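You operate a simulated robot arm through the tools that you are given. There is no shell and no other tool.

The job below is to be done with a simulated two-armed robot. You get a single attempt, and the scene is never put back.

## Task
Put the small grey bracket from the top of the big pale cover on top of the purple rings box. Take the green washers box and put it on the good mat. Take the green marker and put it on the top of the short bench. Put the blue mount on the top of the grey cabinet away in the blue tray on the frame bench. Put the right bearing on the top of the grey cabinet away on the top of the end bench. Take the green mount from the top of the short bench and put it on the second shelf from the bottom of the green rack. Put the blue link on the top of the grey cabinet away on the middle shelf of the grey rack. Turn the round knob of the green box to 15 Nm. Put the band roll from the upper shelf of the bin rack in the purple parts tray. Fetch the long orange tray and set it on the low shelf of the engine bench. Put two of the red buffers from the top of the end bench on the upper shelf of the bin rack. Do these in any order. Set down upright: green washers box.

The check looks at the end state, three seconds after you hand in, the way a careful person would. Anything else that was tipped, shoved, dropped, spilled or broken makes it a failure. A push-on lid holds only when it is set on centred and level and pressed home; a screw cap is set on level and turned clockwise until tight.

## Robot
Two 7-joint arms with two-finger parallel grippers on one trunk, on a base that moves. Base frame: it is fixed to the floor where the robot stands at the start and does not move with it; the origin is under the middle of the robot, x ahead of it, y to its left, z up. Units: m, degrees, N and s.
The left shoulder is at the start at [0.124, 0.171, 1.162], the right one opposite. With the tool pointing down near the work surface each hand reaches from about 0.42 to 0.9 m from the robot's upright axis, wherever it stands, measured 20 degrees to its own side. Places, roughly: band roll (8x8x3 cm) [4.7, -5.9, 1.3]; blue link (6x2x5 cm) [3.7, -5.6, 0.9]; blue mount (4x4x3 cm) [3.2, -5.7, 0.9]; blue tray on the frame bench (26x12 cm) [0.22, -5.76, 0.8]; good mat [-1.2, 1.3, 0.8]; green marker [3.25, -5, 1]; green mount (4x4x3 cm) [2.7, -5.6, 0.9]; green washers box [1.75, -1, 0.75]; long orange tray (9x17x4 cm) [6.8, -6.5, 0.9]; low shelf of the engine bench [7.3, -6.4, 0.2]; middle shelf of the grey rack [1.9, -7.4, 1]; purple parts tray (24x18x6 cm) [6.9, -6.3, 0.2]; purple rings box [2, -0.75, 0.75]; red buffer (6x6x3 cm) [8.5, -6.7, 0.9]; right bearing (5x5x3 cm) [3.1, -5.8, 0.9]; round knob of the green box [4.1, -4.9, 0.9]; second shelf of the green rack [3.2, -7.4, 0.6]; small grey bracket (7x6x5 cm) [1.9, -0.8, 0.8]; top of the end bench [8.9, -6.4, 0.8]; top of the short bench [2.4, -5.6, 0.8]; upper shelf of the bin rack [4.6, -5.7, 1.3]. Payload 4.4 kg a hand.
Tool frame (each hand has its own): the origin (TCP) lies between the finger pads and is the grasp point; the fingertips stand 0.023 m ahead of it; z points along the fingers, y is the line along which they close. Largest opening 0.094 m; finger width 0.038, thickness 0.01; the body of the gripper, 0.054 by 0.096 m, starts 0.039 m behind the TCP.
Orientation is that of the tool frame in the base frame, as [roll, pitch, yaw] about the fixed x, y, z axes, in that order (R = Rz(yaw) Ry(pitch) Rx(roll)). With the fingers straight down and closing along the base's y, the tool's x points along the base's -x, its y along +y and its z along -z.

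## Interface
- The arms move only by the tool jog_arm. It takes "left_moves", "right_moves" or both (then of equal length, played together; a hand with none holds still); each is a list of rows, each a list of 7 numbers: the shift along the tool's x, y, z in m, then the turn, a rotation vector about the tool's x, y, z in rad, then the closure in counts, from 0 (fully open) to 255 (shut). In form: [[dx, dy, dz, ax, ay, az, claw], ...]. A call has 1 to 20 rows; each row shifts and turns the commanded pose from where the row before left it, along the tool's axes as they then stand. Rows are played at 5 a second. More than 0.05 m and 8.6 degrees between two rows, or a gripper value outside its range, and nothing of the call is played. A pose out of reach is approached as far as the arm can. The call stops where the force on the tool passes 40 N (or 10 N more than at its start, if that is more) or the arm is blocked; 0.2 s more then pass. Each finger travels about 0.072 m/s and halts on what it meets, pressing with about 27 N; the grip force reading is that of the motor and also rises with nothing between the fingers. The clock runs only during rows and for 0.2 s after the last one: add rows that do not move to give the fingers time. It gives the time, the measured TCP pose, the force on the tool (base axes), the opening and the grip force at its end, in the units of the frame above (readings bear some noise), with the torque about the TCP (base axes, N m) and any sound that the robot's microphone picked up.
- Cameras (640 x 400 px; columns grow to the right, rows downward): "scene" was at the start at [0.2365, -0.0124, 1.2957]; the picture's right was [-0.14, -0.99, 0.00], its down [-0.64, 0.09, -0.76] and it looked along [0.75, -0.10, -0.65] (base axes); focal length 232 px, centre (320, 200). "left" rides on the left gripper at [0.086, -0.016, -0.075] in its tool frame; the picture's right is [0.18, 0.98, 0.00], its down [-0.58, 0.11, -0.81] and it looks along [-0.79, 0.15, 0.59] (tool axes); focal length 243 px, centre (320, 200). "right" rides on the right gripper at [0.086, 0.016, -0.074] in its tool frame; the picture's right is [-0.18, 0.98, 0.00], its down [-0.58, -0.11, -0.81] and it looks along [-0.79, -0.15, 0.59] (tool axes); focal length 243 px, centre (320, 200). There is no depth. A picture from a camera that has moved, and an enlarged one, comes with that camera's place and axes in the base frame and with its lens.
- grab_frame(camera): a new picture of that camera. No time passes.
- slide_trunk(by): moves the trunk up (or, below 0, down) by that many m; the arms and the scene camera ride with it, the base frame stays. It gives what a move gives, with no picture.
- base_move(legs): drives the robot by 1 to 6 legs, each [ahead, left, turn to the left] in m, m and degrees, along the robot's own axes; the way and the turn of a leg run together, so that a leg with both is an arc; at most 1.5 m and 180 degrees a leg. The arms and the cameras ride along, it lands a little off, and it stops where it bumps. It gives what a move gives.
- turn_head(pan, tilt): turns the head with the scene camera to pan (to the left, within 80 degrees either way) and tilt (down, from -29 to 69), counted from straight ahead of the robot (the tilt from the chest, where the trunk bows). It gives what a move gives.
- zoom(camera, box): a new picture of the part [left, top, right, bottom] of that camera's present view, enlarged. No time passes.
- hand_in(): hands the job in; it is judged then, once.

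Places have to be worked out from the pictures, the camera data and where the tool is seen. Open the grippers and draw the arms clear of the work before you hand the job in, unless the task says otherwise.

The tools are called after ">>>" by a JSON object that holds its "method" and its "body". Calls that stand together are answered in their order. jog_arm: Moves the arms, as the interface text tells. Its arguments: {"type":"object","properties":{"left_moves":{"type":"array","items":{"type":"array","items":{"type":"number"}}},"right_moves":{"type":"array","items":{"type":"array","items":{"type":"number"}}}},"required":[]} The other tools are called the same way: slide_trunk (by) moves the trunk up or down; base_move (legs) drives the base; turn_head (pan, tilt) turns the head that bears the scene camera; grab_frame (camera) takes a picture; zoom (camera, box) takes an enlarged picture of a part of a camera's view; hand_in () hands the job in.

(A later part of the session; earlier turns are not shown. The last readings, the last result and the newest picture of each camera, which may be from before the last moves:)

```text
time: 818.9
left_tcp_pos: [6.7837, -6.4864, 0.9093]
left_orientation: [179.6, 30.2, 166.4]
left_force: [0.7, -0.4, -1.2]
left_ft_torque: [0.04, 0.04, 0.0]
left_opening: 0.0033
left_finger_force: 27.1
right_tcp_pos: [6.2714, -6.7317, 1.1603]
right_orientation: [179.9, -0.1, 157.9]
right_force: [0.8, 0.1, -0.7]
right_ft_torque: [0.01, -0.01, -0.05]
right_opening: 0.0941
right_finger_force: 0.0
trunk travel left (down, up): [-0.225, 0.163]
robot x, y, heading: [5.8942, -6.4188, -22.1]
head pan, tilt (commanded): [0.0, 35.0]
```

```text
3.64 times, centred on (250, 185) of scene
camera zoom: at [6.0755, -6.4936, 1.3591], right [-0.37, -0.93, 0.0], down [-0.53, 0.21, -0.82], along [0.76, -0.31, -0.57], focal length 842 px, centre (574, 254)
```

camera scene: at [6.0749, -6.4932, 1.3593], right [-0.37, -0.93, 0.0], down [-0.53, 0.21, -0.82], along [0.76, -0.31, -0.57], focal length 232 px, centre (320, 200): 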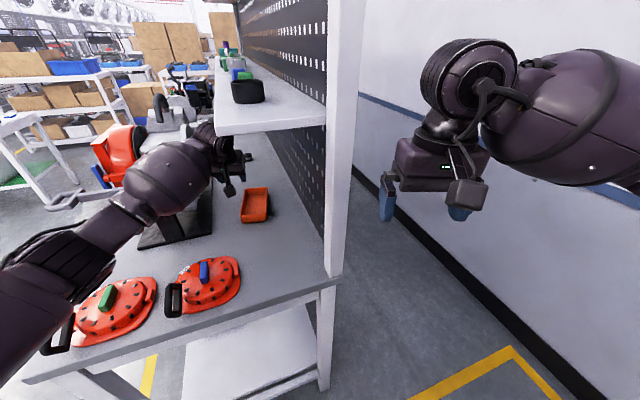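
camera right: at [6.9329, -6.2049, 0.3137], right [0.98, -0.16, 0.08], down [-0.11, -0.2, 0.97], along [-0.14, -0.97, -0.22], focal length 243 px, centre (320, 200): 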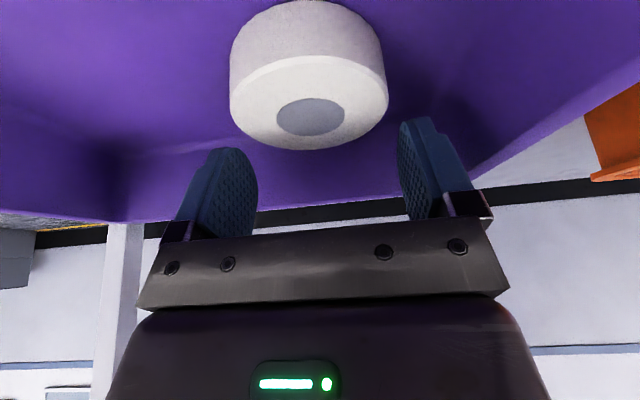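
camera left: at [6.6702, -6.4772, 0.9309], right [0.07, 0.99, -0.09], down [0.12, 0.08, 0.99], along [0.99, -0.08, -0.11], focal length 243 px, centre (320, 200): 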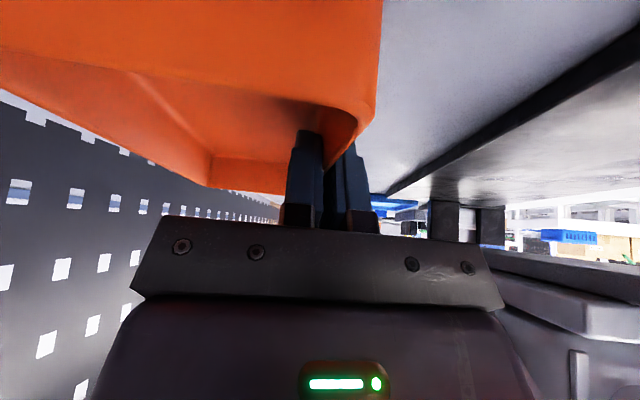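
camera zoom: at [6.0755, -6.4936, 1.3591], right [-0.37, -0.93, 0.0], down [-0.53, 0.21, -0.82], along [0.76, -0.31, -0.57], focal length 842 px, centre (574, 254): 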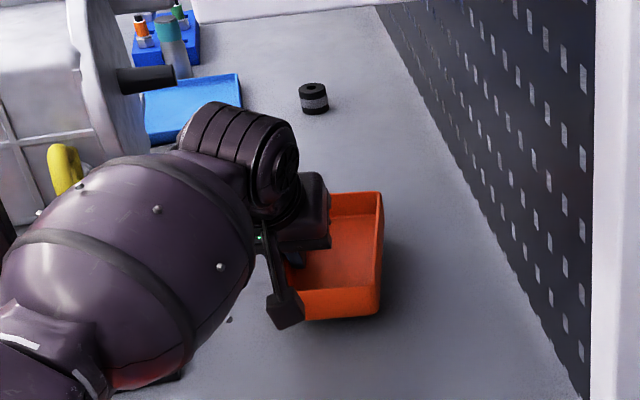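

The tray is firmly pinched and lifts level. I raise it a little (staying below the shelf above) and back straight out along −x.

>>> {"method": "jog_arm", "body": {"left_moves": [[-0.005, 0, -0.0086, 0, 0, 0, 255], [-0.0075, 0, -0.013, 0, 0, 0, 255], [-0.01, 0, -0.0173, 0, 0, 0, 255], [0, 0, 0, 0, 0, 0, 255]]}}

>>> {"method": "base_move", "body": {"legs": [[-0.31, -0.125, 0]]}}

>>> {"method": "grab_frame", "body": {"camera": "scene"}}

>>> {"method": "grab_frame", "body": {"camera": "left"}}

```text
time: 819.9
left_tcp_pos: [6.7828, -6.4865, 0.9547]
left_orientation: [179.7, 30.3, 166.3]
left_force: [0.6, 0.0, -1.8]
left_ft_torque: [0.04, 0.01, 0.0]
left_opening: 0.0037
left_finger_force: 25.9
right_tcp_pos: [6.2697, -6.7321, 1.1601]
right_orientation: [179.9, -0.1, 157.8]
right_force: [0.2, -0.1, 0.6]
right_ft_torque: [-0.01, -0.01, 0.05]
right_opening: 0.0937
right_finger_force: 0.0
trunk travel left (down, up): [-0.225, 0.163]
robot x, y, heading: [5.8935, -6.422, -21.9]
head pan, tilt (commanded): [0.0, 35.0]
```

```text
time: 822.1
left_tcp_pos: [6.4496, -6.4847, 0.9537]
left_orientation: [179.7, 30.2, 166.4]
left_force: [0.0, -0.2, -0.6]
left_ft_torque: [0.04, -0.02, -0.01]
left_opening: 0.0036
left_finger_force: 26.5
right_tcp_pos: [5.936, -6.7291, 1.1603]
right_orientation: [179.9, -0.1, 158.1]
right_force: [-0.5, -1.4, 0.1]
right_ft_torque: [0.01, -0.03, -0.02]
right_opening: 0.0938
right_finger_force: 0.0
trunk travel left (down, up): [-0.225, 0.163]
robot x, y, heading: [5.5574, -6.4161, -21.9]
head pan, tilt (commanded): [0.0, 35.0]
```

```text
taken
camera scene: at [5.7417, -6.4924, 1.3593], right [-0.37, -0.93, 0.0], down [-0.53, 0.21, -0.82], along [0.76, -0.31, -0.57], focal length 232 px, centre (320, 200)
```

scene: 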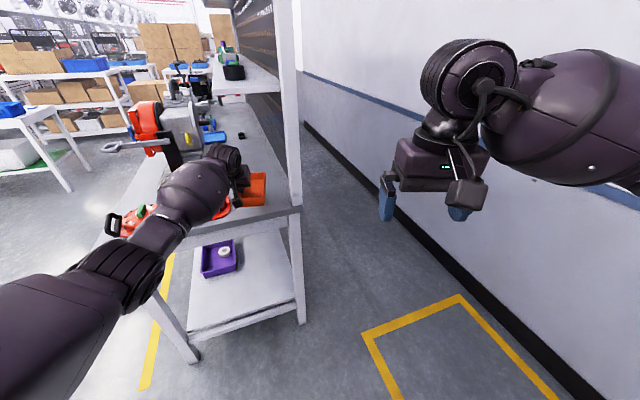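

```text
taken
camera left: at [6.3361, -6.4748, 0.9761], right [0.07, 0.99, -0.09], down [0.12, 0.08, 0.99], along [0.99, -0.08, -0.11], focal length 243 px, centre (320, 200)
```

left: 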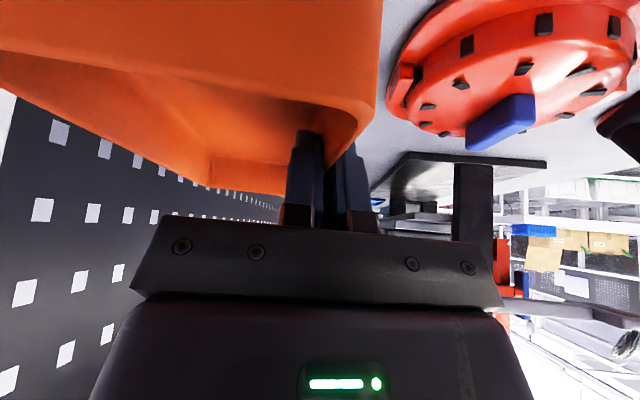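

I raise the tray to clear everything and drive round to the front of the bench.

>>> {"method": "jog_arm", "body": {"left_moves": [[-0.0168, 0, -0.0288, 0, 0, 0, 255], [-0.0168, 0, -0.0288, 0, 0, 0, 255], [-0.0168, 0, -0.0288, 0, 0, 0, 255], [0, 0, 0, 0, 0, 0, 255]]}}

>>> {"method": "base_move", "body": {"legs": [[-0.1, 0, 0], [-0.19, 0.94, 0], [0, 0, -68]]}}

>>> {"method": "turn_head", "body": {"pan": 20, "tilt": 40}}

>>> {"method": "grab_frame", "body": {"camera": "scene"}}

```text
time: 823.1
left_tcp_pos: [6.449, -6.4855, 1.0527]
left_orientation: [179.6, 30.1, 166.4]
left_force: [0.5, 0.8, -1.7]
left_ft_torque: [0.02, 0.01, 0.0]
left_opening: 0.0039
left_finger_force: 26.9
right_tcp_pos: [5.9381, -6.7296, 1.1595]
right_orientation: [179.9, -0.1, 158.1]
right_force: [0.0, 0.3, 0.0]
right_ft_torque: [-0.03, -0.01, 0.01]
right_opening: 0.0938
right_finger_force: 0.0
trunk travel left (down, up): [-0.225, 0.163]
robot x, y, heading: [5.5605, -6.4209, -21.9]
head pan, tilt (commanded): [0.0, 35.0]
```

```text
time: 835.3
left_tcp_pos: [5.9117, -6.2889, 1.0537]
left_orientation: [179.6, 30.2, 99.0]
left_force: [0.1, -0.2, -1.0]
left_ft_torque: [0.03, -0.04, 0.01]
left_opening: 0.0036
left_finger_force: 27.2
right_tcp_pos: [5.4893, -5.9089, 1.1602]
right_orientation: [179.9, -0.1, 90.7]
right_force: [-0.3, -0.8, 0.0]
right_ft_torque: [0.0, -0.02, 0.01]
right_opening: 0.0939
right_finger_force: 0.1
trunk travel left (down, up): [-0.225, 0.163]
robot x, y, heading: [5.6353, -5.4433, -89.2]
head pan, tilt (commanded): [0.0, 35.0]
```

```text
time: 836.2
left_tcp_pos: [5.911, -6.2881, 1.0536]
left_orientation: [179.6, 30.1, 99.1]
left_force: [0.3, -0.5, 0.1]
left_ft_torque: [0.02, -0.02, 0.04]
left_opening: 0.0034
left_finger_force: 27.4
right_tcp_pos: [5.4892, -5.9086, 1.1591]
right_orientation: [179.9, -0.1, 90.6]
right_force: [-0.5, -0.2, 0.6]
right_ft_torque: [-0.01, -0.02, -0.02]
right_opening: 0.0938
right_finger_force: 0.1
trunk travel left (down, up): [-0.225, 0.163]
robot x, y, heading: [5.6312, -5.4459, -89.4]
head pan, tilt (commanded): [20.0, 40.0]
```

```text
taken
camera scene: at [5.6639, -5.6302, 1.3516], right [-0.94, -0.35, 0.0], down [-0.23, 0.6, -0.77], along [0.27, -0.72, -0.64], focal length 232 px, centre (320, 200)
```

scene: 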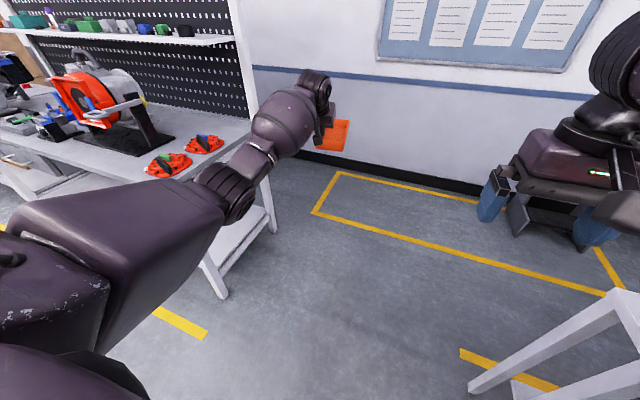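

I retract the left hand with the tray and align it with the robot.

>>> {"method": "jog_arm", "body": {"left_moves": [[0.0353, 0.0065, -0.0204, 0, 0, 0, 255], [0.0353, 0.0065, -0.0204, 0, 0, 0, 255], [0.0353, 0.0065, -0.0204, 0, 0, 0, 255], [0.0353, 0.0065, -0.0204, 0, 0, 0, 255], [0.0353, 0.0065, -0.0204, 0, 0, 0, 255], [0.0353, 0.0065, -0.0204, 0, 0, 0, 255], [0.0353, 0.0065, -0.0204, 0, 0, 0, 255], [0, 0, 0, 0.0392, 0, 0.068, 255], [0, 0, 0, 0.0392, 0, 0.068, 255], [0, 0, 0, 0, 0, 0, 255]]}}

>>> {"method": "base_move", "body": {"legs": [[0.1, 0, -0.6], [0, 0.75, 0]]}}

>>> {"method": "turn_head", "body": {"pan": 5, "tilt": 45}}

>>> {"method": "grab_frame", "body": {"camera": "scene"}}

```text
time: 838.4
left_tcp_pos: [5.9094, -5.999, 1.0528]
left_orientation: [179.6, 30.2, 89.9]
left_force: [-0.9, 0.3, -1.9]
left_ft_torque: [-0.01, -0.04, 0.02]
left_opening: 0.0039
left_finger_force: 26.8
right_tcp_pos: [5.4897, -5.9076, 1.1592]
right_orientation: [179.9, 0.0, 90.5]
right_force: [-0.2, 0.4, 0.5]
right_ft_torque: [-0.03, 0.0, 0.0]
right_opening: 0.094
right_finger_force: 0.1
trunk travel left (down, up): [-0.225, 0.163]
robot x, y, heading: [5.6348, -5.4405, -89.4]
head pan, tilt (commanded): [20.0, 40.0]
```

```text
time: 839.5
left_tcp_pos: [5.9069, -6.0775, 1.0545]
left_orientation: [179.8, 30.3, 89.2]
left_force: [0.0, -0.8, -1.5]
left_ft_torque: [0.03, -0.07, 0.05]
left_opening: 0.0035
left_finger_force: 26.8
right_tcp_pos: [5.4882, -5.9803, 1.1588]
right_orientation: [-179.8, -0.4, 89.7]
right_force: [1.0, -0.9, -0.1]
right_ft_torque: [0.03, 0.0, 0.0]
right_opening: 0.0942
right_finger_force: 0.1
trunk travel left (down, up): [-0.225, 0.163]
robot x, y, heading: [5.6343, -5.518, -90.2]
head pan, tilt (commanded): [20.0, 40.0]
stopped in leg 1: the robot was blocked; the commanded pose is now the measured one
```

```text
time: 840.2
left_tcp_pos: [5.9072, -6.0774, 1.0546]
left_orientation: [179.8, 30.4, 89.4]
left_force: [-0.5, -0.4, -0.9]
left_ft_torque: [0.03, -0.06, 0.01]
left_opening: 0.0037
left_finger_force: 26.2
right_tcp_pos: [5.4881, -5.9799, 1.1587]
right_orientation: [-179.7, -0.4, 89.7]
right_force: [0.2, 0.1, 0.3]
right_ft_torque: [0.0, -0.01, -0.02]
right_opening: 0.0938
right_finger_force: 0.0
trunk travel left (down, up): [-0.225, 0.163]
robot x, y, heading: [5.6336, -5.5188, -90.2]
head pan, tilt (commanded): [5.0, 45.0]
```

```text
taken
camera scene: at [5.645, -5.7045, 1.3451], right [-1.0, -0.09, 0.0], down [-0.06, 0.7, -0.71], along [0.06, -0.71, -0.7], focal length 232 px, centre (320, 200)
```

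scene: 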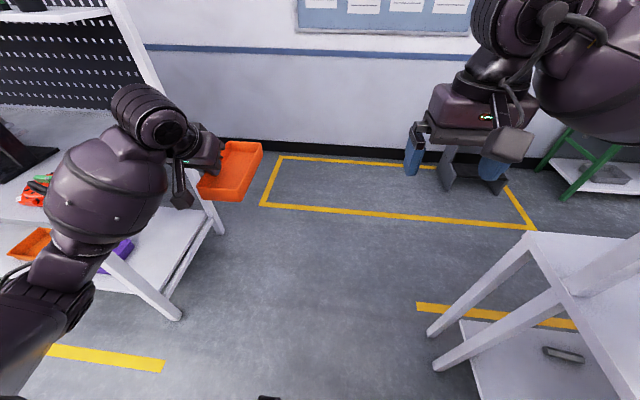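

The base stopped, probably the right elbow against the bin rack's post. I back off slightly and move left toward the engine bench.

>>> {"method": "base_move", "body": {"legs": [[-0.06, 0.05, 0], [0, 0.7, 0]]}}

>>> {"method": "grab_frame", "body": {"camera": "scene"}}

>>> {"method": "turn_head", "body": {"pan": -60, "tilt": 25}}

>>> {"method": "grab_frame", "body": {"camera": "scene"}}

```text
time: 847.6
left_tcp_pos: [6.6626, -6.0226, 1.0518]
left_orientation: [179.5, 29.9, 89.3]
left_force: [-1.3, 1.3, -10.4]
left_ft_torque: [0.77, -0.01, -0.1]
left_opening: 0.0038
left_finger_force: 27.2
right_tcp_pos: [6.2427, -5.9264, 1.1558]
right_orientation: [-180.0, -0.7, 89.6]
right_force: [0.1, 0.0, -0.4]
right_ft_torque: [-0.04, -0.03, -0.01]
right_opening: 0.0939
right_finger_force: 0.0
trunk travel left (down, up): [-0.225, 0.163]
robot x, y, heading: [6.3937, -5.46, -90.1]
head pan, tilt (commanded): [5.0, 45.0]
```

```text
taken
camera scene: at [6.3996, -5.651, 1.3442], right [-1.0, -0.08, 0.0], down [-0.06, 0.7, -0.71], along [0.06, -0.7, -0.71], focal length 232 px, centre (320, 200)
```

scene: 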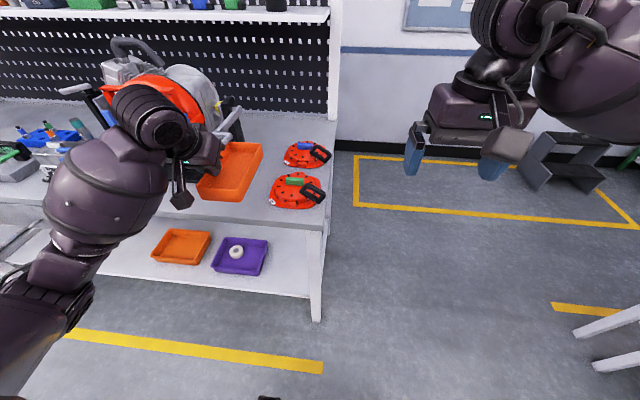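

```text
time: 849.0
left_tcp_pos: [6.6628, -6.0225, 1.0536]
left_orientation: [179.7, 30.0, 89.2]
left_force: [-1.3, 1.9, -5.1]
left_ft_torque: [0.28, -0.06, -0.02]
left_opening: 0.0033
left_finger_force: 27.3
right_tcp_pos: [6.2419, -5.9243, 1.1564]
right_orientation: [180.0, -0.5, 89.6]
right_force: [0.6, -0.4, -0.2]
right_ft_torque: [-0.02, -0.03, -0.04]
right_opening: 0.0939
right_finger_force: 0.0
trunk travel left (down, up): [-0.225, 0.163]
robot x, y, heading: [6.3931, -5.4601, -90.0]
head pan, tilt (commanded): [-60.0, 25.0]
```

```text
taken
camera scene: at [6.3128, -5.6154, 1.3749], right [-0.5, 0.87, 0.0], down [0.37, 0.21, -0.91], along [-0.79, -0.45, -0.42], focal length 232 px, centre (320, 200)
```

scene: 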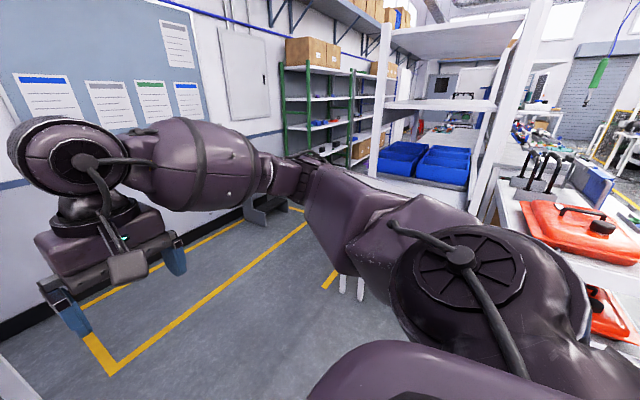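

The tray may be close to the engine's crank handle. I back off 0.12 m at once and check.

>>> {"method": "base_move", "body": {"legs": [[-0.12, 0, 0]]}}

>>> {"method": "turn_head", "body": {"pan": 5, "tilt": 40}}

>>> {"method": "zoom", "body": {"camera": "scene", "box": [60, 40, 380, 300]}}

>>> {"method": "grab_frame", "body": {"camera": "left"}}

```text
time: 850.2
left_tcp_pos: [6.6619, -5.9029, 1.0548]
left_orientation: [179.6, 30.0, 89.1]
left_force: [0.4, -0.3, -0.2]
left_ft_torque: [-0.01, -0.06, -0.01]
left_opening: 0.0035
left_finger_force: 27.1
right_tcp_pos: [6.2423, -5.8042, 1.1561]
right_orientation: [-180.0, -0.6, 89.5]
right_force: [-0.5, -0.1, 0.0]
right_ft_torque: [-0.04, 0.02, 0.01]
right_opening: 0.0939
right_finger_force: 0.0
trunk travel left (down, up): [-0.225, 0.163]
robot x, y, heading: [6.3969, -5.3412, -90.4]
head pan, tilt (commanded): [-60.0, 25.0]
```

```text
time: 851.6
left_tcp_pos: [6.6623, -5.9041, 1.0524]
left_orientation: [179.5, 30.0, 89.1]
left_force: [-0.7, -0.5, -2.0]
left_ft_torque: [0.05, -0.05, 0.03]
left_opening: 0.0039
left_finger_force: 27.2
right_tcp_pos: [6.2404, -5.8041, 1.1554]
right_orientation: [-180.0, -0.6, 89.5]
right_force: [-0.7, -0.5, -0.3]
right_ft_torque: [-0.02, -0.02, 0.01]
right_opening: 0.0938
right_finger_force: 0.1
trunk travel left (down, up): [-0.225, 0.163]
robot x, y, heading: [6.3907, -5.3422, -90.3]
head pan, tilt (commanded): [5.0, 40.0]
```

```text
1.54 times, centred on (220, 170) of scene
camera zoom: at [6.3997, -5.5347, 1.3516], right [-1.0, -0.08, 0.0], down [-0.05, 0.64, -0.77], along [0.06, -0.76, -0.64], focal length 356 px, centre (474, 246)
```

zoom: 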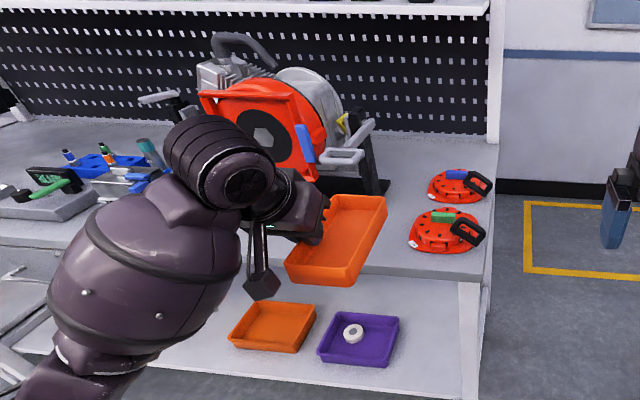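

```text
taken
camera left: at [6.6467, -5.7908, 1.0752], right [0.99, 0.15, -0.09], down [0.1, -0.1, 0.99], along [0.14, -0.98, -0.12], focal length 243 px, centre (320, 200)
```

left: 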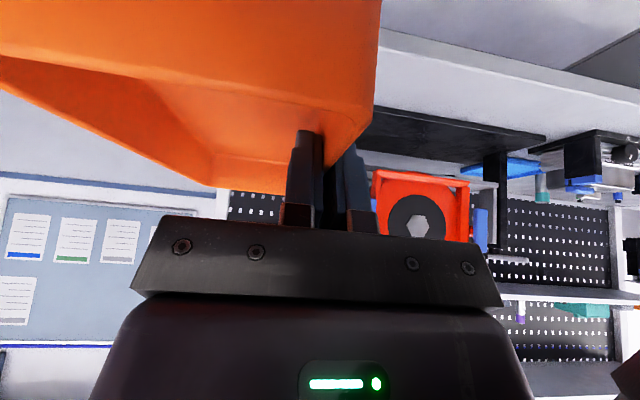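

The tray is fine and aligned with y (x 6.57–6.66). I back up a bit more and lower the trunk in steps, watching the hand.

>>> {"method": "base_move", "body": {"legs": [[-0.08, 0, 0.3]]}}

>>> {"method": "slide_trunk", "body": {"by": -0.1}}

>>> {"method": "slide_trunk", "body": {"by": -0.12}}

>>> {"method": "grab_frame", "body": {"camera": "scene"}}

```text
time: 852.6
left_tcp_pos: [6.6645, -5.8222, 1.0537]
left_orientation: [179.7, 30.0, 89.3]
left_force: [0.5, 1.0, -0.7]
left_ft_torque: [0.02, -0.04, -0.01]
left_opening: 0.0034
left_finger_force: 26.7
right_tcp_pos: [6.2438, -5.7265, 1.1563]
right_orientation: [-180.0, -0.6, 89.7]
right_force: [-0.5, -0.3, 0.7]
right_ft_torque: [-0.02, -0.03, -0.01]
right_opening: 0.0941
right_finger_force: 0.0
trunk travel left (down, up): [-0.225, 0.163]
robot x, y, heading: [6.3935, -5.2644, -90.1]
head pan, tilt (commanded): [5.0, 40.0]
```

```text
time: 854.0
left_tcp_pos: [6.6661, -5.8218, 0.9554]
left_orientation: [179.6, 30.3, 89.3]
left_force: [0.3, 0.2, -0.5]
left_ft_torque: [0.0, -0.07, -0.03]
left_opening: 0.0037
left_finger_force: 26.8
right_tcp_pos: [6.244, -5.7265, 1.0583]
right_orientation: [-180.0, -0.4, 89.7]
right_force: [-1.1, 1.0, 0.6]
right_ft_torque: [-0.04, 0.01, -0.02]
right_opening: 0.094
right_finger_force: 0.1
trunk travel left (down, up): [-0.125, 0.263]
robot x, y, heading: [6.3896, -5.263, -90.0]
head pan, tilt (commanded): [5.0, 40.0]
```

```text
time: 855.5
left_tcp_pos: [6.664, -5.8128, 0.7091]
left_orientation: [179.9, 10.4, 89.5]
left_force: [-0.4, -0.2, -1.7]
left_ft_torque: [0.0, -0.05, -0.03]
left_opening: 0.0036
left_finger_force: 26.9
right_tcp_pos: [6.245, -5.7558, 0.8483]
right_orientation: [-179.9, -18.5, 89.7]
right_force: [0.1, 0.1, -0.4]
right_ft_torque: [0.01, -0.03, 0.02]
right_opening: 0.0945
right_finger_force: 0.0
trunk travel left (down, up): [-0.005, 0.383]
robot x, y, heading: [6.3958, -5.2612, -90.1]
head pan, tilt (commanded): [5.0, 40.0]
```

```text
taken
camera scene: at [6.401, -5.6513, 1.0907], right [-1.0, -0.09, 0.0], down [-0.06, 0.64, -0.77], along [0.07, -0.76, -0.64], focal length 232 px, centre (320, 200)
```

scene: 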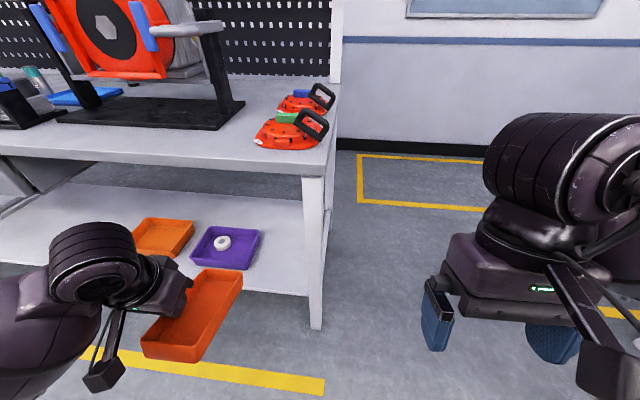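

The last part of the travel bows the trunk by 20°. I lower the left arm in front of the bench and then restore the tilt while extending.

>>> {"method": "jog_arm", "body": {"left_moves": [[0.0068, 0, 0.0369, 0, 0, 0, 255], [0.0068, 0, 0.0369, 0, 0, 0, 255], [0.0068, 0, 0.0369, 0, 0, 0, 255], [0.0068, 0, 0.0369, 0, 0, 0, 255], [0.0068, 0, 0.0369, 0, 0, 0, 255], [0.0068, 0, 0.0369, 0, 0, 0, 255], [0.0068, 0, 0.0369, 0, 0, 0, 255], [0, 0, 0, 0, 0, 0, 255]]}}

>>> {"method": "jog_arm", "body": {"left_moves": [[-0.035, 0, 0.0064, 0, -0.05, 0, 255], [-0.035, 0, 0.0085, 0, -0.05, 0, 255], [-0.035, 0, 0.0105, 0, -0.05, 0, 255], [-0.035, 0, 0.012, 0, -0.05, 0, 255], [-0.035, 0, 0.014, 0, -0.05, 0, 255], [-0.034, 0, 0.016, 0, -0.05, 0, 255], [0, 0, 0, 0, 0, 0, 255]]}}

>>> {"method": "grab_frame", "body": {"camera": "scene"}}

```text
time: 857.3
left_tcp_pos: [6.665, -5.8119, 0.4446]
left_orientation: [179.9, 10.5, 89.4]
left_force: [-0.3, -1.0, -1.3]
left_ft_torque: [0.01, -0.08, -0.01]
left_opening: 0.0036
left_finger_force: 27.2
right_tcp_pos: [6.2444, -5.757, 0.8476]
right_orientation: [-179.9, -18.7, 89.7]
right_force: [0.0, 0.4, 0.1]
right_ft_torque: [0.02, -0.02, -0.03]
right_opening: 0.0939
right_finger_force: 0.0
trunk travel left (down, up): [-0.005, 0.383]
robot x, y, heading: [6.3972, -5.2608, -90.1]
head pan, tilt (commanded): [5.0, 40.0]
```

```text
time: 858.9
left_tcp_pos: [6.6645, -6.0356, 0.4464]
left_orientation: [179.8, 27.6, 89.4]
left_force: [-0.3, -0.7, -1.6]
left_ft_torque: [0.04, 0.01, 0.03]
left_opening: 0.0035
left_finger_force: 26.6
right_tcp_pos: [6.2442, -5.7562, 0.8473]
right_orientation: [-179.9, -18.7, 89.8]
right_force: [-0.2, 0.0, 0.2]
right_ft_torque: [-0.03, -0.02, 0.02]
right_opening: 0.094
right_finger_force: 0.0
trunk travel left (down, up): [-0.005, 0.383]
robot x, y, heading: [6.3936, -5.263, -89.7]
head pan, tilt (commanded): [5.0, 40.0]
```

```text
taken
camera scene: at [6.401, -5.652, 1.0902], right [-1.0, -0.09, 0.0], down [-0.06, 0.64, -0.77], along [0.07, -0.76, -0.64], focal length 232 px, centre (320, 200)
```

scene: 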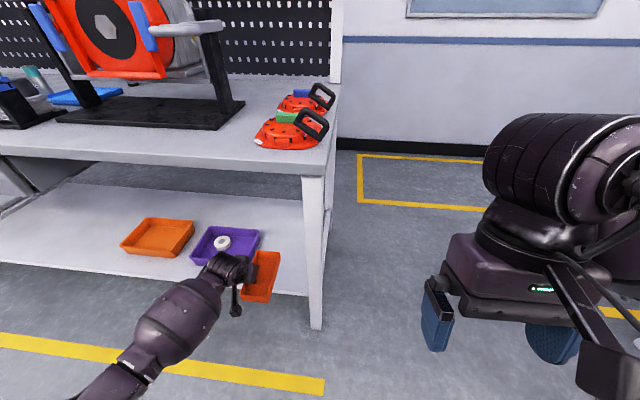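

The tray is level in front of the low shelf. I lower it to z≈0.315 and then drive the base forward to bring it over the shelf.

>>> {"method": "jog_arm", "body": {"left_moves": [[0.0201, 0, 0.0385, 0, -0.02, 0, 255], [0.0201, 0, 0.0385, 0, -0.02, 0, 255], [0.0201, 0, 0.0385, 0, 0, 0, 255], [0, 0, 0, 0, 0, 0, 255]]}}

>>> {"method": "grab_frame", "body": {"camera": "left"}}

>>> {"method": "grab_frame", "body": {"camera": "scene"}}

```text
time: 859.9
left_tcp_pos: [6.6644, -6.0374, 0.3146]
left_orientation: [179.8, 30.0, 89.4]
left_force: [0.1, 0.0, -1.1]
left_ft_torque: [0.05, -0.06, 0.02]
left_opening: 0.0036
left_finger_force: 27.0
right_tcp_pos: [6.2434, -5.7557, 0.8478]
right_orientation: [-179.9, -18.7, 89.7]
right_force: [-0.5, -0.3, 0.1]
right_ft_torque: [0.0, 0.03, 0.0]
right_opening: 0.094
right_finger_force: 0.1
trunk travel left (down, up): [-0.005, 0.383]
robot x, y, heading: [6.3953, -5.2613, -89.9]
head pan, tilt (commanded): [5.0, 40.0]
```

```text
taken
camera left: at [6.6487, -5.9245, 0.3376], right [0.98, 0.15, -0.09], down [0.11, -0.1, 0.99], along [0.14, -0.98, -0.12], focal length 243 px, centre (320, 200)
```

left: 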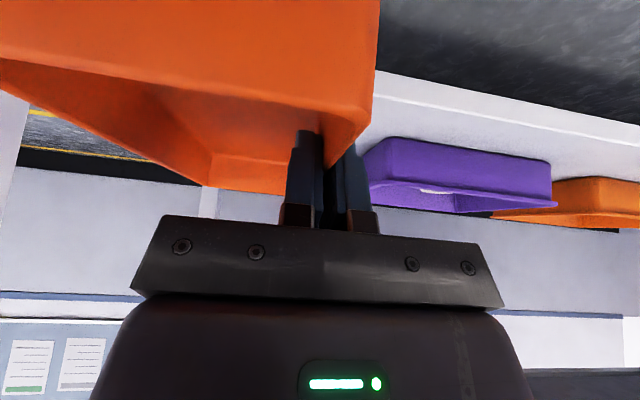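

```text
taken
camera scene: at [6.401, -5.652, 1.0903], right [-1.0, -0.09, 0.0], down [-0.06, 0.64, -0.77], along [0.07, -0.76, -0.64], focal length 232 px, centre (320, 200)
```

scene: 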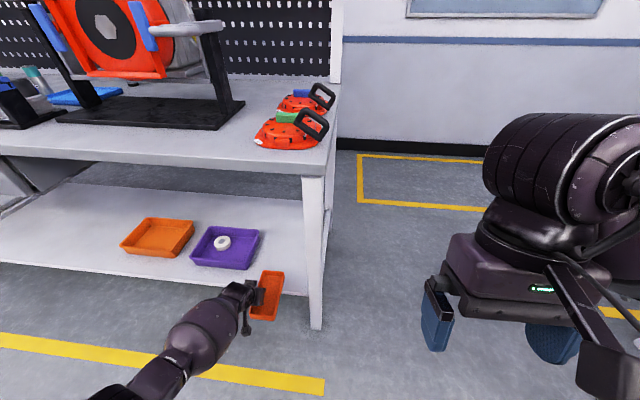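

Shelf top z≈0.218. I drive forward 0.19 m to bring the tray over the free part of the shelf.

>>> {"method": "base_move", "body": {"legs": [[0.19, 0, 0]]}}

>>> {"method": "grab_frame", "body": {"camera": "left"}}

>>> {"method": "grab_frame", "body": {"camera": "scene"}}

```text
time: 861.4
left_tcp_pos: [6.665, -6.2245, 0.3145]
left_orientation: [179.8, 29.9, 89.4]
left_force: [-0.7, 0.1, -1.5]
left_ft_torque: [0.05, -0.09, 0.0]
left_opening: 0.0035
left_finger_force: 26.6
right_tcp_pos: [6.2462, -5.9449, 0.8473]
right_orientation: [-179.9, -18.7, 89.8]
right_force: [0.0, -0.5, -0.3]
right_ft_torque: [0.02, 0.01, 0.0]
right_opening: 0.0941
right_finger_force: 0.0
trunk travel left (down, up): [-0.005, 0.383]
robot x, y, heading: [6.3941, -5.4531, -89.7]
head pan, tilt (commanded): [5.0, 40.0]
```

```text
taken
camera left: at [6.6492, -6.1126, 0.3375], right [0.98, 0.15, -0.09], down [0.11, -0.1, 0.99], along [0.14, -0.98, -0.12], focal length 243 px, centre (320, 200)
```

left: 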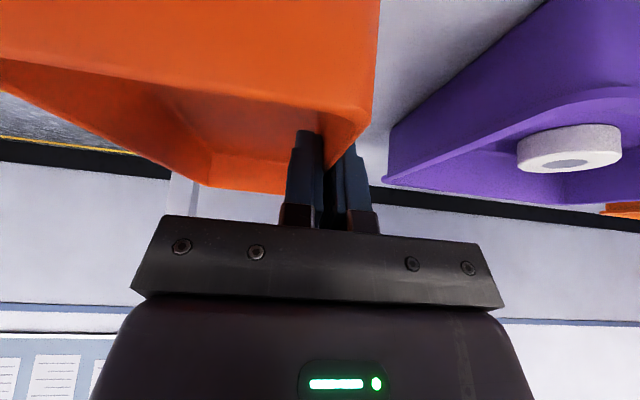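

```text
taken
camera scene: at [6.4013, -5.8408, 1.0901], right [-1.0, -0.09, 0.0], down [-0.06, 0.64, -0.77], along [0.07, -0.76, -0.64], focal length 232 px, centre (320, 200)
```

scene: 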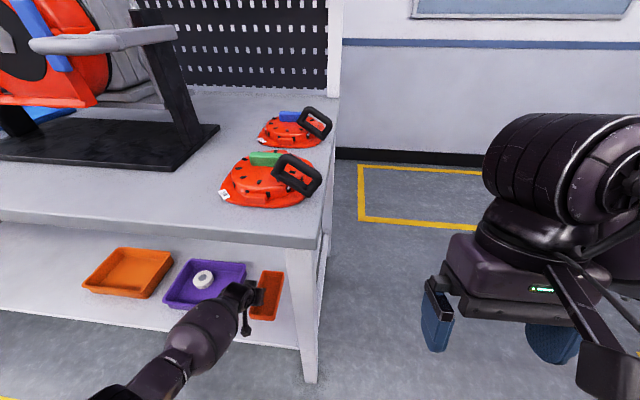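

The tray is over the free spot between the purple tray and the leg. I lower it.

>>> {"method": "jog_arm", "body": {"left_moves": [[0.01, 0, 0.0173, 0, 0, 0, 255], [0.01, 0, 0.0173, 0, 0, 0, 255], [0.005, 0, 0.0087, 0, 0, 0, 255], [0, 0, 0, 0, 0, 0, 255]]}}

>>> {"method": "grab_frame", "body": {"camera": "left"}}

```text
time: 862.4
left_tcp_pos: [6.6643, -6.2259, 0.2652]
left_orientation: [179.8, 29.9, 89.3]
left_force: [-0.6, 0.7, -1.5]
left_ft_torque: [0.01, -0.03, -0.02]
left_opening: 0.0035
left_finger_force: 27.2
right_tcp_pos: [6.2448, -5.945, 0.8462]
right_orientation: [-180.0, -18.7, 89.6]
right_force: [-0.1, -0.2, -0.6]
right_ft_torque: [0.01, 0.04, 0.0]
right_opening: 0.0939
right_finger_force: 0.1
trunk travel left (down, up): [-0.005, 0.383]
robot x, y, heading: [6.391, -5.455, -89.9]
head pan, tilt (commanded): [5.0, 40.0]
```

```text
taken
camera left: at [6.6494, -6.1132, 0.2873], right [0.98, 0.15, -0.09], down [0.11, -0.1, 0.99], along [0.14, -0.98, -0.12], focal length 243 px, centre (320, 200)
```

left: 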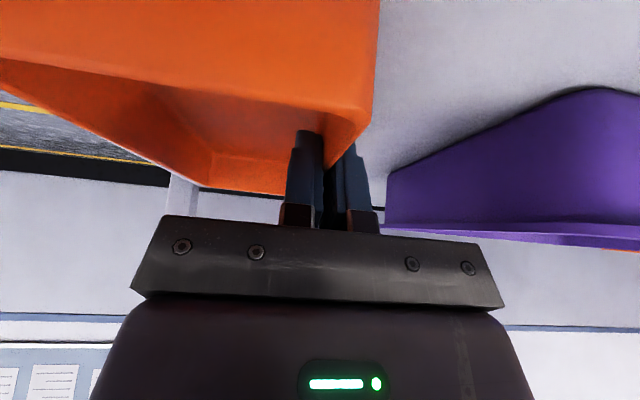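

>>> {"method": "jog_arm", "body": {"left_moves": [[0.0018, 0, 0.003, 0, 0, 0, 255], [0.0018, 0, 0.003, 0, 0, 0, 255], [0.0018, 0, 0.003, 0, 0, 0, 255], [0, 0, 0, 0, 0, 0, 255]]}}

```text
time: 863.4
left_tcp_pos: [6.6649, -6.2272, 0.2586]
left_orientation: [179.7, 30.2, 89.5]
left_force: [0.1, 2.2, 18.6]
left_ft_torque: [0.39, 0.09, 0.05]
left_opening: 0.0035
left_finger_force: 27.4
right_tcp_pos: [6.2444, -5.9428, 0.8487]
right_orientation: [-179.9, -18.5, 89.7]
right_force: [-0.2, -1.1, -1.0]
right_ft_torque: [0.0, 0.02, 0.02]
right_opening: 0.0941
right_finger_force: 0.0
trunk travel left (down, up): [-0.005, 0.383]
robot x, y, heading: [6.3928, -5.4491, -89.9]
head pan, tilt (commanded): [5.0, 40.0]
```

The tray rests on the shelf. I unload, open the fingers, rise and back out.

>>> {"method": "jog_arm", "body": {"left_moves": [[-0.0012, 0, -0.002, 0, 0, 0, 255], [0, 0, 0, 0, 0, 0, 220], [0, 0, 0, 0, 0, 0, 190], [0, 0, 0, 0, 0, 0, 160], [0, 0, 0, 0, 0, 0, 146], [0, 0, 0, 0, 0, 0, 146]]}}

>>> {"method": "jog_arm", "body": {"left_moves": [[-0.005, 0, -0.0087, 0, 0, 0, 146], [-0.0075, 0, -0.013, 0, 0, 0, 146], [-0.01, 0, -0.0173, 0, 0, 0, 146], [-0.0125, 0, -0.0216, 0, 0, 0, 146], [0, 0, 0, 0, 0, 0, 146]]}}

>>> {"method": "grab_frame", "body": {"camera": "left"}}

```text
time: 864.8
left_tcp_pos: [6.6657, -6.224, 0.257]
left_orientation: [179.9, 29.9, 89.4]
left_force: [0.5, 0.4, 1.2]
left_ft_torque: [0.02, 0.04, -0.02]
left_opening: 0.0402
left_finger_force: 0.0
right_tcp_pos: [6.2438, -5.9444, 0.8474]
right_orientation: [-179.9, -18.6, 89.8]
right_force: [-0.5, 0.0, 0.6]
right_ft_torque: [0.04, 0.02, -0.02]
right_opening: 0.094
right_finger_force: 0.1
trunk travel left (down, up): [-0.005, 0.383]
robot x, y, heading: [6.3925, -5.4502, -89.8]
head pan, tilt (commanded): [5.0, 40.0]
```

```text
time: 866.0
left_tcp_pos: [6.6645, -6.225, 0.3272]
left_orientation: [179.8, 29.9, 89.4]
left_force: [0.1, -0.3, -0.5]
left_ft_torque: [-0.01, 0.02, 0.0]
left_opening: 0.0402
left_finger_force: 0.0
right_tcp_pos: [6.2451, -5.9452, 0.8491]
right_orientation: [-179.9, -18.8, 89.9]
right_force: [-0.9, 0.7, -0.3]
right_ft_torque: [0.01, 0.0, 0.01]
right_opening: 0.094
right_finger_force: 0.2
trunk travel left (down, up): [-0.005, 0.383]
robot x, y, heading: [6.3948, -5.4486, -89.8]
head pan, tilt (commanded): [5.0, 40.0]
```

```text
taken
camera left: at [6.6493, -6.1126, 0.3497], right [0.98, 0.15, -0.09], down [0.11, -0.1, 0.99], along [0.14, -0.98, -0.12], focal length 243 px, centre (320, 200)
```

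left: 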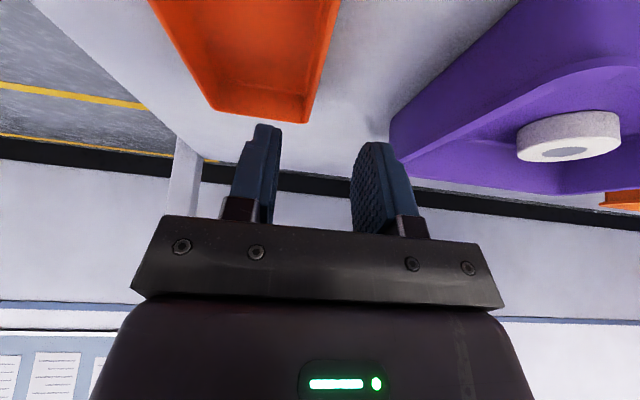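

The long orange tray is on the low shelf. I back out, raise arm and trunk.

>>> {"method": "base_move", "body": {"legs": [[-0.24, 0, 0]]}}

>>> {"method": "jog_arm", "body": {"left_moves": [[0.01, 0, -0.04, 0, 0.03, 0, 100], [0, 0, -0.045, 0, 0.03, 0, 0], [0, 0, -0.045, 0, 0.03, 0, 0], [0, 0, -0.045, 0, 0.03, 0, 0], [0, 0, -0.045, 0, 0, 0, 0], [0, 0, -0.045, 0, 0, 0, 0], [0, 0, -0.045, 0, 0, 0, 0], [0, 0, -0.045, 0, 0, 0, 0], [0, 0, 0, 0, 0, 0, 0]]}}

>>> {"method": "grab_frame", "body": {"camera": "scene"}}

```text
time: 867.8
left_tcp_pos: [6.6654, -5.9841, 0.3272]
left_orientation: [179.8, 29.9, 89.5]
left_force: [-0.4, 0.4, -0.3]
left_ft_torque: [0.03, -0.03, 0.0]
left_opening: 0.0403
left_finger_force: 0.0
right_tcp_pos: [6.2438, -5.7042, 0.8473]
right_orientation: [-179.9, -18.7, 90.0]
right_force: [0.3, 0.0, 0.1]
right_ft_torque: [0.0, 0.01, -0.02]
right_opening: 0.0938
right_finger_force: 0.1
trunk travel left (down, up): [-0.005, 0.383]
robot x, y, heading: [6.3942, -5.2099, -90.0]
head pan, tilt (commanded): [5.0, 40.0]
```

```text
time: 869.8
left_tcp_pos: [6.6658, -5.8239, 0.6441]
left_orientation: [179.8, 23.1, 89.6]
left_force: [0.2, 0.6, 0.0]
left_ft_torque: [-0.05, -0.01, 0.01]
left_opening: 0.094
left_finger_force: 0.1
right_tcp_pos: [6.245, -5.7048, 0.847]
right_orientation: [-179.8, -18.6, 89.9]
right_force: [-1.0, -0.1, -0.7]
right_ft_torque: [-0.01, 0.01, -0.02]
right_opening: 0.0939
right_finger_force: 0.0
trunk travel left (down, up): [-0.005, 0.383]
robot x, y, heading: [6.3936, -5.2083, -89.8]
head pan, tilt (commanded): [5.0, 40.0]
```

```text
taken
camera scene: at [6.4017, -5.6003, 1.0903], right [-1.0, -0.09, 0.0], down [-0.06, 0.64, -0.77], along [0.07, -0.76, -0.64], focal length 232 px, centre (320, 200)
```

scene: 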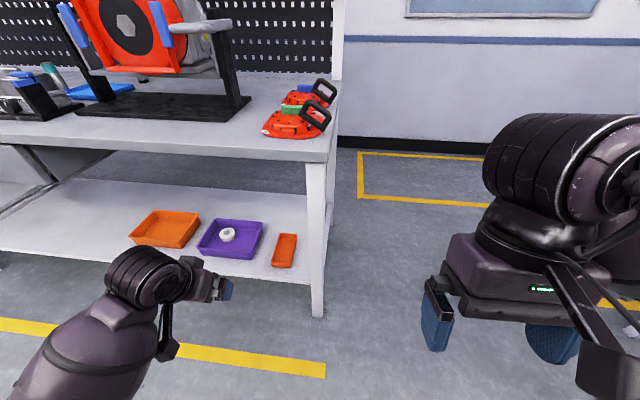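

The low shelf now holds all three trays properly. Last: the red buffers. I raise the trunk, bring the arms up, and go to the end bench.

>>> {"method": "slide_trunk", "body": {"by": 0.17}}

>>> {"method": "jog_arm", "body": {"left_moves": [[0, 0, -0.04, 0, 0, 0, 0], [0, 0, -0.04, 0, 0, 0, 0], [0, 0, -0.04, 0, 0, 0, 0], [0, 0, -0.04, 0, 0, 0, 0], [0, 0, 0, 0, 0, 0, 0]]}}

>>> {"method": "base_move", "body": {"legs": [[-0.05, 1.1, 0], [0, 1.05, 0]]}}

>>> {"method": "turn_head", "body": {"pan": 0, "tilt": 33}}

>>> {"method": "grab_frame", "body": {"camera": "scene"}}

```text
time: 871.7
left_tcp_pos: [6.6655, -5.8248, 0.8109]
left_orientation: [179.9, 22.8, 89.6]
left_force: [-0.4, -0.6, 0.0]
left_ft_torque: [0.02, 0.02, -0.01]
left_opening: 0.0938
left_finger_force: 0.1
right_tcp_pos: [6.2438, -5.7064, 1.0161]
right_orientation: [-179.9, -18.9, 89.9]
right_force: [-0.6, 0.3, -0.6]
right_ft_torque: [0.03, 0.01, -0.03]
right_opening: 0.0941
right_finger_force: 0.1
trunk travel left (down, up): [-0.175, 0.213]
robot x, y, heading: [6.3923, -5.2116, -89.6]
head pan, tilt (commanded): [5.0, 40.0]
```

```text
time: 872.9
left_tcp_pos: [6.666, -5.7637, 0.9612]
left_orientation: [179.8, 23.0, 89.4]
left_force: [0.8, 0.4, -0.3]
left_ft_torque: [0.03, -0.03, 0.02]
left_opening: 0.094
left_finger_force: 0.0
right_tcp_pos: [6.2448, -5.7054, 1.0166]
right_orientation: [-180.0, -18.7, 89.9]
right_force: [-0.2, -0.6, -0.1]
right_ft_torque: [-0.02, 0.01, 0.01]
right_opening: 0.0938
right_finger_force: 0.1
trunk travel left (down, up): [-0.175, 0.213]
robot x, y, heading: [6.397, -5.2112, -89.8]
head pan, tilt (commanded): [5.0, 40.0]
```

```text
time: 891.9
left_tcp_pos: [8.813, -5.6948, 0.9606]
left_orientation: [179.7, 23.0, 89.9]
left_force: [0.2, 0.8, -1.2]
left_ft_torque: [-0.03, -0.01, -0.01]
left_opening: 0.0939
left_finger_force: 0.1
right_tcp_pos: [8.391, -5.6396, 1.0182]
right_orientation: [-179.9, -18.7, 90.2]
right_force: [0.0, -0.3, -0.5]
right_ft_torque: [-0.04, 0.04, 0.02]
right_opening: 0.0939
right_finger_force: 0.2
trunk travel left (down, up): [-0.175, 0.213]
robot x, y, heading: [8.5341, -5.1413, -89.6]
head pan, tilt (commanded): [5.0, 40.0]
```

```text
time: 892.6
left_tcp_pos: [8.8119, -5.6954, 0.9607]
left_orientation: [179.8, 23.1, 89.9]
left_force: [0.0, -0.1, -0.2]
left_ft_torque: [-0.01, 0.03, 0.01]
left_opening: 0.0937
left_finger_force: 0.1
right_tcp_pos: [8.3909, -5.6394, 1.0184]
right_orientation: [-180.0, -18.6, 90.3]
right_force: [-0.7, 0.1, 0.4]
right_ft_torque: [0.01, -0.02, -0.02]
right_opening: 0.0937
right_finger_force: 0.1
trunk travel left (down, up): [-0.175, 0.213]
robot x, y, heading: [8.5397, -5.1434, -89.6]
head pan, tilt (commanded): [0.0, 33.0]
```

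```text
taken
camera scene: at [8.5386, -5.3871, 1.3072], right [-1.0, -0.01, 0.0], down [-0.01, 0.55, -0.84], along [0.01, -0.84, -0.55], focal length 232 px, centre (320, 200)
```

scene: 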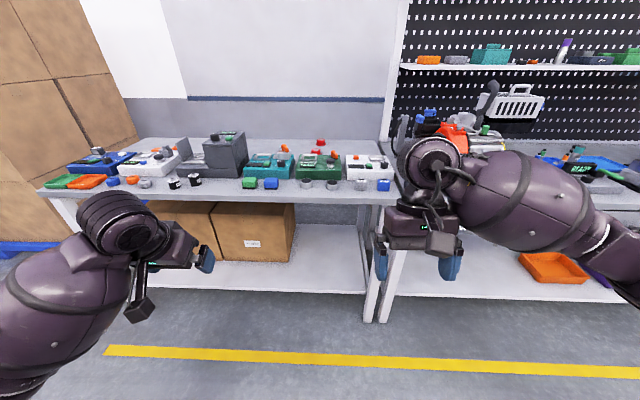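

>>> {"method": "zoom", "body": {"camera": "scene", "box": [40, 100, 400, 220]}}

>>> {"method": "zoom", "body": {"camera": "scene", "box": [200, 120, 400, 210]}}

```text
1.78 times, centred on (220, 160) of scene
camera zoom: at [8.5386, -5.3871, 1.3072], right [-1.0, -0.01, 0.0], down [-0.01, 0.55, -0.84], along [0.01, -0.84, -0.55], focal length 412 px, centre (498, 271)
```

zoom: 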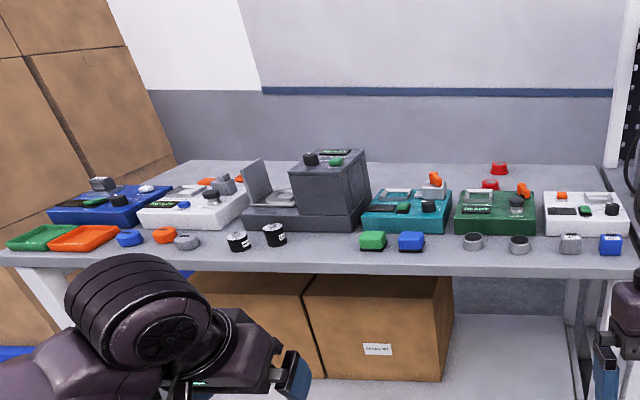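

```text
3.20 times, centred on (300, 165) of scene
camera zoom: at [8.5386, -5.3871, 1.3072], right [-1.0, -0.01, 0.0], down [-0.01, 0.55, -0.84], along [0.01, -0.84, -0.55], focal length 741 px, centre (384, 312)
```

zoom: 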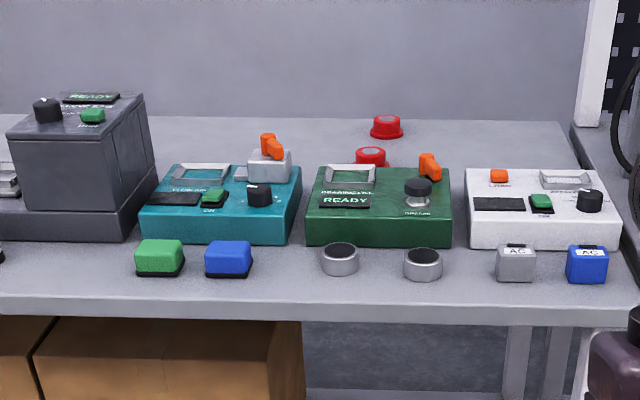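

Two red buffers are at about (8.568,−6.525) and (8.542,−6.671). I raise the left hand out of the way and prepare the right hand with a forward tilt of 40°.

>>> {"method": "jog_arm", "body": {"left_moves": [[-0.0176, 0, -0.0414, 0, 0, 0, 0], [-0.0176, 0, -0.0414, 0, 0, 0, 0], [-0.0176, 0, -0.0414, 0, 0, 0, 0], [-0.0176, 0, -0.0414, 0, 0, 0, 0], [-0.0176, 0, -0.0414, 0, 0, 0, 0], [-0.0176, 0, -0.0414, 0, 0, 0, 0], [-0.0176, 0, -0.0414, 0, 0, 0, 0], [0, 0, 0, 0, 0, 0, 0], [0, 0, 0, 0, 0, 0, 0], [0, 0, 0, 0, 0, 0, 0], [0, 0, 0, 0, 0, 0, 0], [0, 0, 0, 0, 0, 0, 0]], "right_moves": [[0.0144, 0, -0.0426, 0, 0, 0, 0], [0.0144, 0, -0.0426, 0, 0, 0, 0], [0.0144, 0, -0.0426, 0, 0, 0, 0], [-0.03, 0, 0, 0, -0.13, 0, 0], [-0.03, 0, 0, 0, -0.13, 0, 0], [-0.03, 0, 0, 0, -0.13, 0, 0], [0, 0, 0, 0, -0.13, 0, 0], [0, 0, 0, 0, -0.13, 0, 0], [0, 0, 0, 0, -0.13, 0, 0], [0, 0, 0, 0, -0.13, 0, 0], [0, 0, 0, 0, -0.11, 0, 0], [0, 0, 0, 0, 0, 0, 0]]}}

>>> {"method": "base_move", "body": {"legs": [[0.25, 0.17, 0]]}}

>>> {"method": "turn_head", "body": {"pan": -15, "tilt": 30}}

>>> {"method": "grab_frame", "body": {"camera": "scene"}}

```text
time: 895.2
left_tcp_pos: [8.8112, -5.6959, 1.2743]
left_orientation: [179.8, 23.0, 89.9]
left_force: [0.4, 0.2, -0.5]
left_ft_torque: [0.02, 0.02, 0.0]
left_opening: 0.0939
left_finger_force: 0.0
right_tcp_pos: [8.3932, -5.7288, 1.135]
right_orientation: [-179.9, 39.8, 90.3]
right_force: [0.6, -0.3, 0.8]
right_ft_torque: [0.01, -0.03, 0.0]
right_opening: 0.094
right_finger_force: 0.0
trunk travel left (down, up): [-0.175, 0.213]
robot x, y, heading: [8.5385, -5.1463, -89.5]
head pan, tilt (commanded): [0.0, 33.0]
```

```text
time: 897.3
left_tcp_pos: [8.9838, -5.9433, 1.2754]
left_orientation: [179.9, 23.0, 90.0]
left_force: [1.2, 0.1, -0.2]
left_ft_torque: [0.02, 0.04, -0.01]
left_opening: 0.094
left_finger_force: 0.0
right_tcp_pos: [8.5652, -5.9745, 1.1357]
right_orientation: [-179.9, 39.8, 90.4]
right_force: [-0.1, 0.0, 0.2]
right_ft_torque: [-0.04, 0.01, -0.03]
right_opening: 0.0939
right_finger_force: 0.0
trunk travel left (down, up): [-0.175, 0.213]
robot x, y, heading: [8.7029, -5.391, -89.3]
head pan, tilt (commanded): [0.0, 33.0]
```

```text
time: 898.1
left_tcp_pos: [8.9832, -5.9432, 1.2747]
left_orientation: [179.8, 22.9, 89.9]
left_force: [-0.5, -0.2, 0.0]
left_ft_torque: [-0.02, 0.03, 0.01]
left_opening: 0.094
left_finger_force: 0.1
right_tcp_pos: [8.5643, -5.975, 1.1346]
right_orientation: [-179.9, 39.8, 90.4]
right_force: [-0.2, -0.6, 0.6]
right_ft_torque: [0.02, -0.01, 0.01]
right_opening: 0.0941
right_finger_force: 0.1
trunk travel left (down, up): [-0.175, 0.213]
robot x, y, heading: [8.7088, -5.3889, -89.2]
head pan, tilt (commanded): [-15.0, 30.0]
```

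```text
taken
camera scene: at [8.6872, -5.6328, 1.3119], right [-0.97, 0.25, 0.0], down [0.12, 0.48, -0.87], along [-0.21, -0.84, -0.5], focal length 232 px, centre (320, 200)
```

scene: 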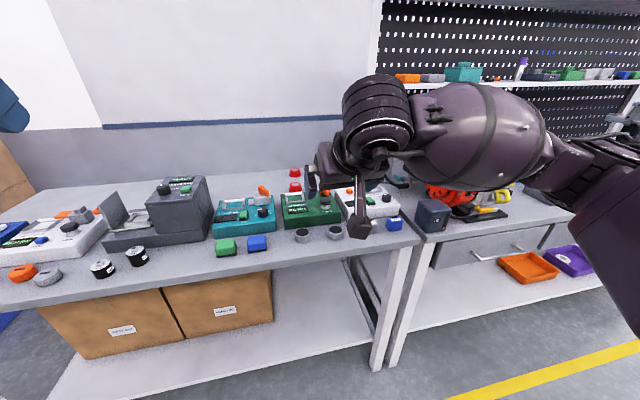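

I move closer to the bench.

>>> {"method": "base_move", "body": {"legs": [[0.3, 0, -0.6]]}}

>>> {"method": "grab_frame", "body": {"camera": "right"}}

>>> {"method": "turn_head", "body": {"pan": -10, "tilt": 35}}

>>> {"method": "grab_frame", "body": {"camera": "scene"}}

```text
time: 900.1
left_tcp_pos: [8.9797, -6.2436, 1.2746]
left_orientation: [179.8, 23.0, 89.4]
left_force: [0.0, -0.2, -1.2]
left_ft_torque: [0.01, 0.0, -0.02]
left_opening: 0.094
left_finger_force: 0.0
right_tcp_pos: [8.5607, -6.2716, 1.1361]
right_orientation: [-179.9, 39.8, 89.8]
right_force: [-1.0, -0.1, 0.4]
right_ft_torque: [0.03, 0.01, 0.01]
right_opening: 0.0942
right_finger_force: 0.1
trunk travel left (down, up): [-0.175, 0.213]
robot x, y, heading: [8.7083, -5.6885, -89.8]
head pan, tilt (commanded): [-15.0, 30.0]
```

```text
taken
camera right: at [8.5772, -6.1559, 1.1369], right [0.98, -0.15, 0.12], down [-0.11, 0.07, 0.99], along [-0.15, -0.99, 0.05], focal length 243 px, centre (320, 200)
```

right: 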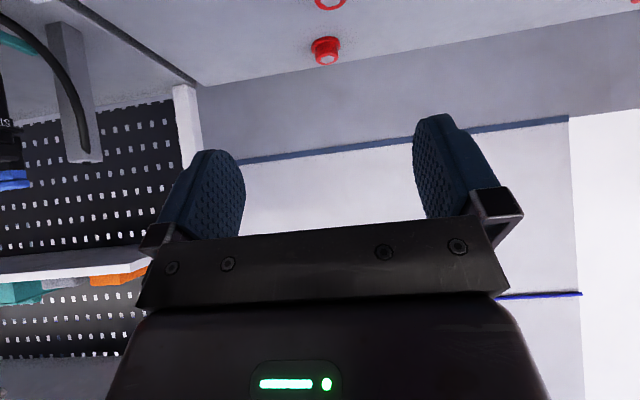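

```text
time: 900.8
left_tcp_pos: [8.98, -6.2421, 1.2745]
left_orientation: [179.8, 23.0, 89.4]
left_force: [0.3, -0.3, -0.1]
left_ft_torque: [0.04, 0.0, -0.02]
left_opening: 0.0936
left_finger_force: 0.1
right_tcp_pos: [8.5597, -6.2704, 1.1353]
right_orientation: [-179.9, 39.9, 89.8]
right_force: [-0.9, 0.8, 0.2]
right_ft_torque: [0.01, -0.01, -0.07]
right_opening: 0.0939
right_finger_force: 0.1
trunk travel left (down, up): [-0.175, 0.213]
robot x, y, heading: [8.7108, -5.6919, -90.0]
head pan, tilt (commanded): [-10.0, 35.0]
```

```text
taken
camera scene: at [8.6944, -5.9291, 1.3042], right [-0.98, 0.17, 0.0], down [0.1, 0.56, -0.82], along [-0.14, -0.81, -0.57], focal length 232 px, centre (320, 200)
```

scene: 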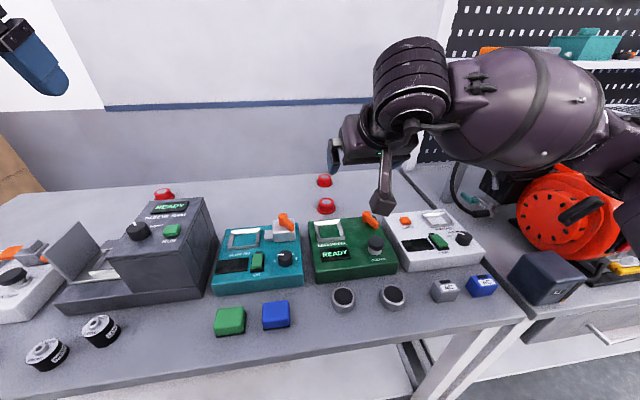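

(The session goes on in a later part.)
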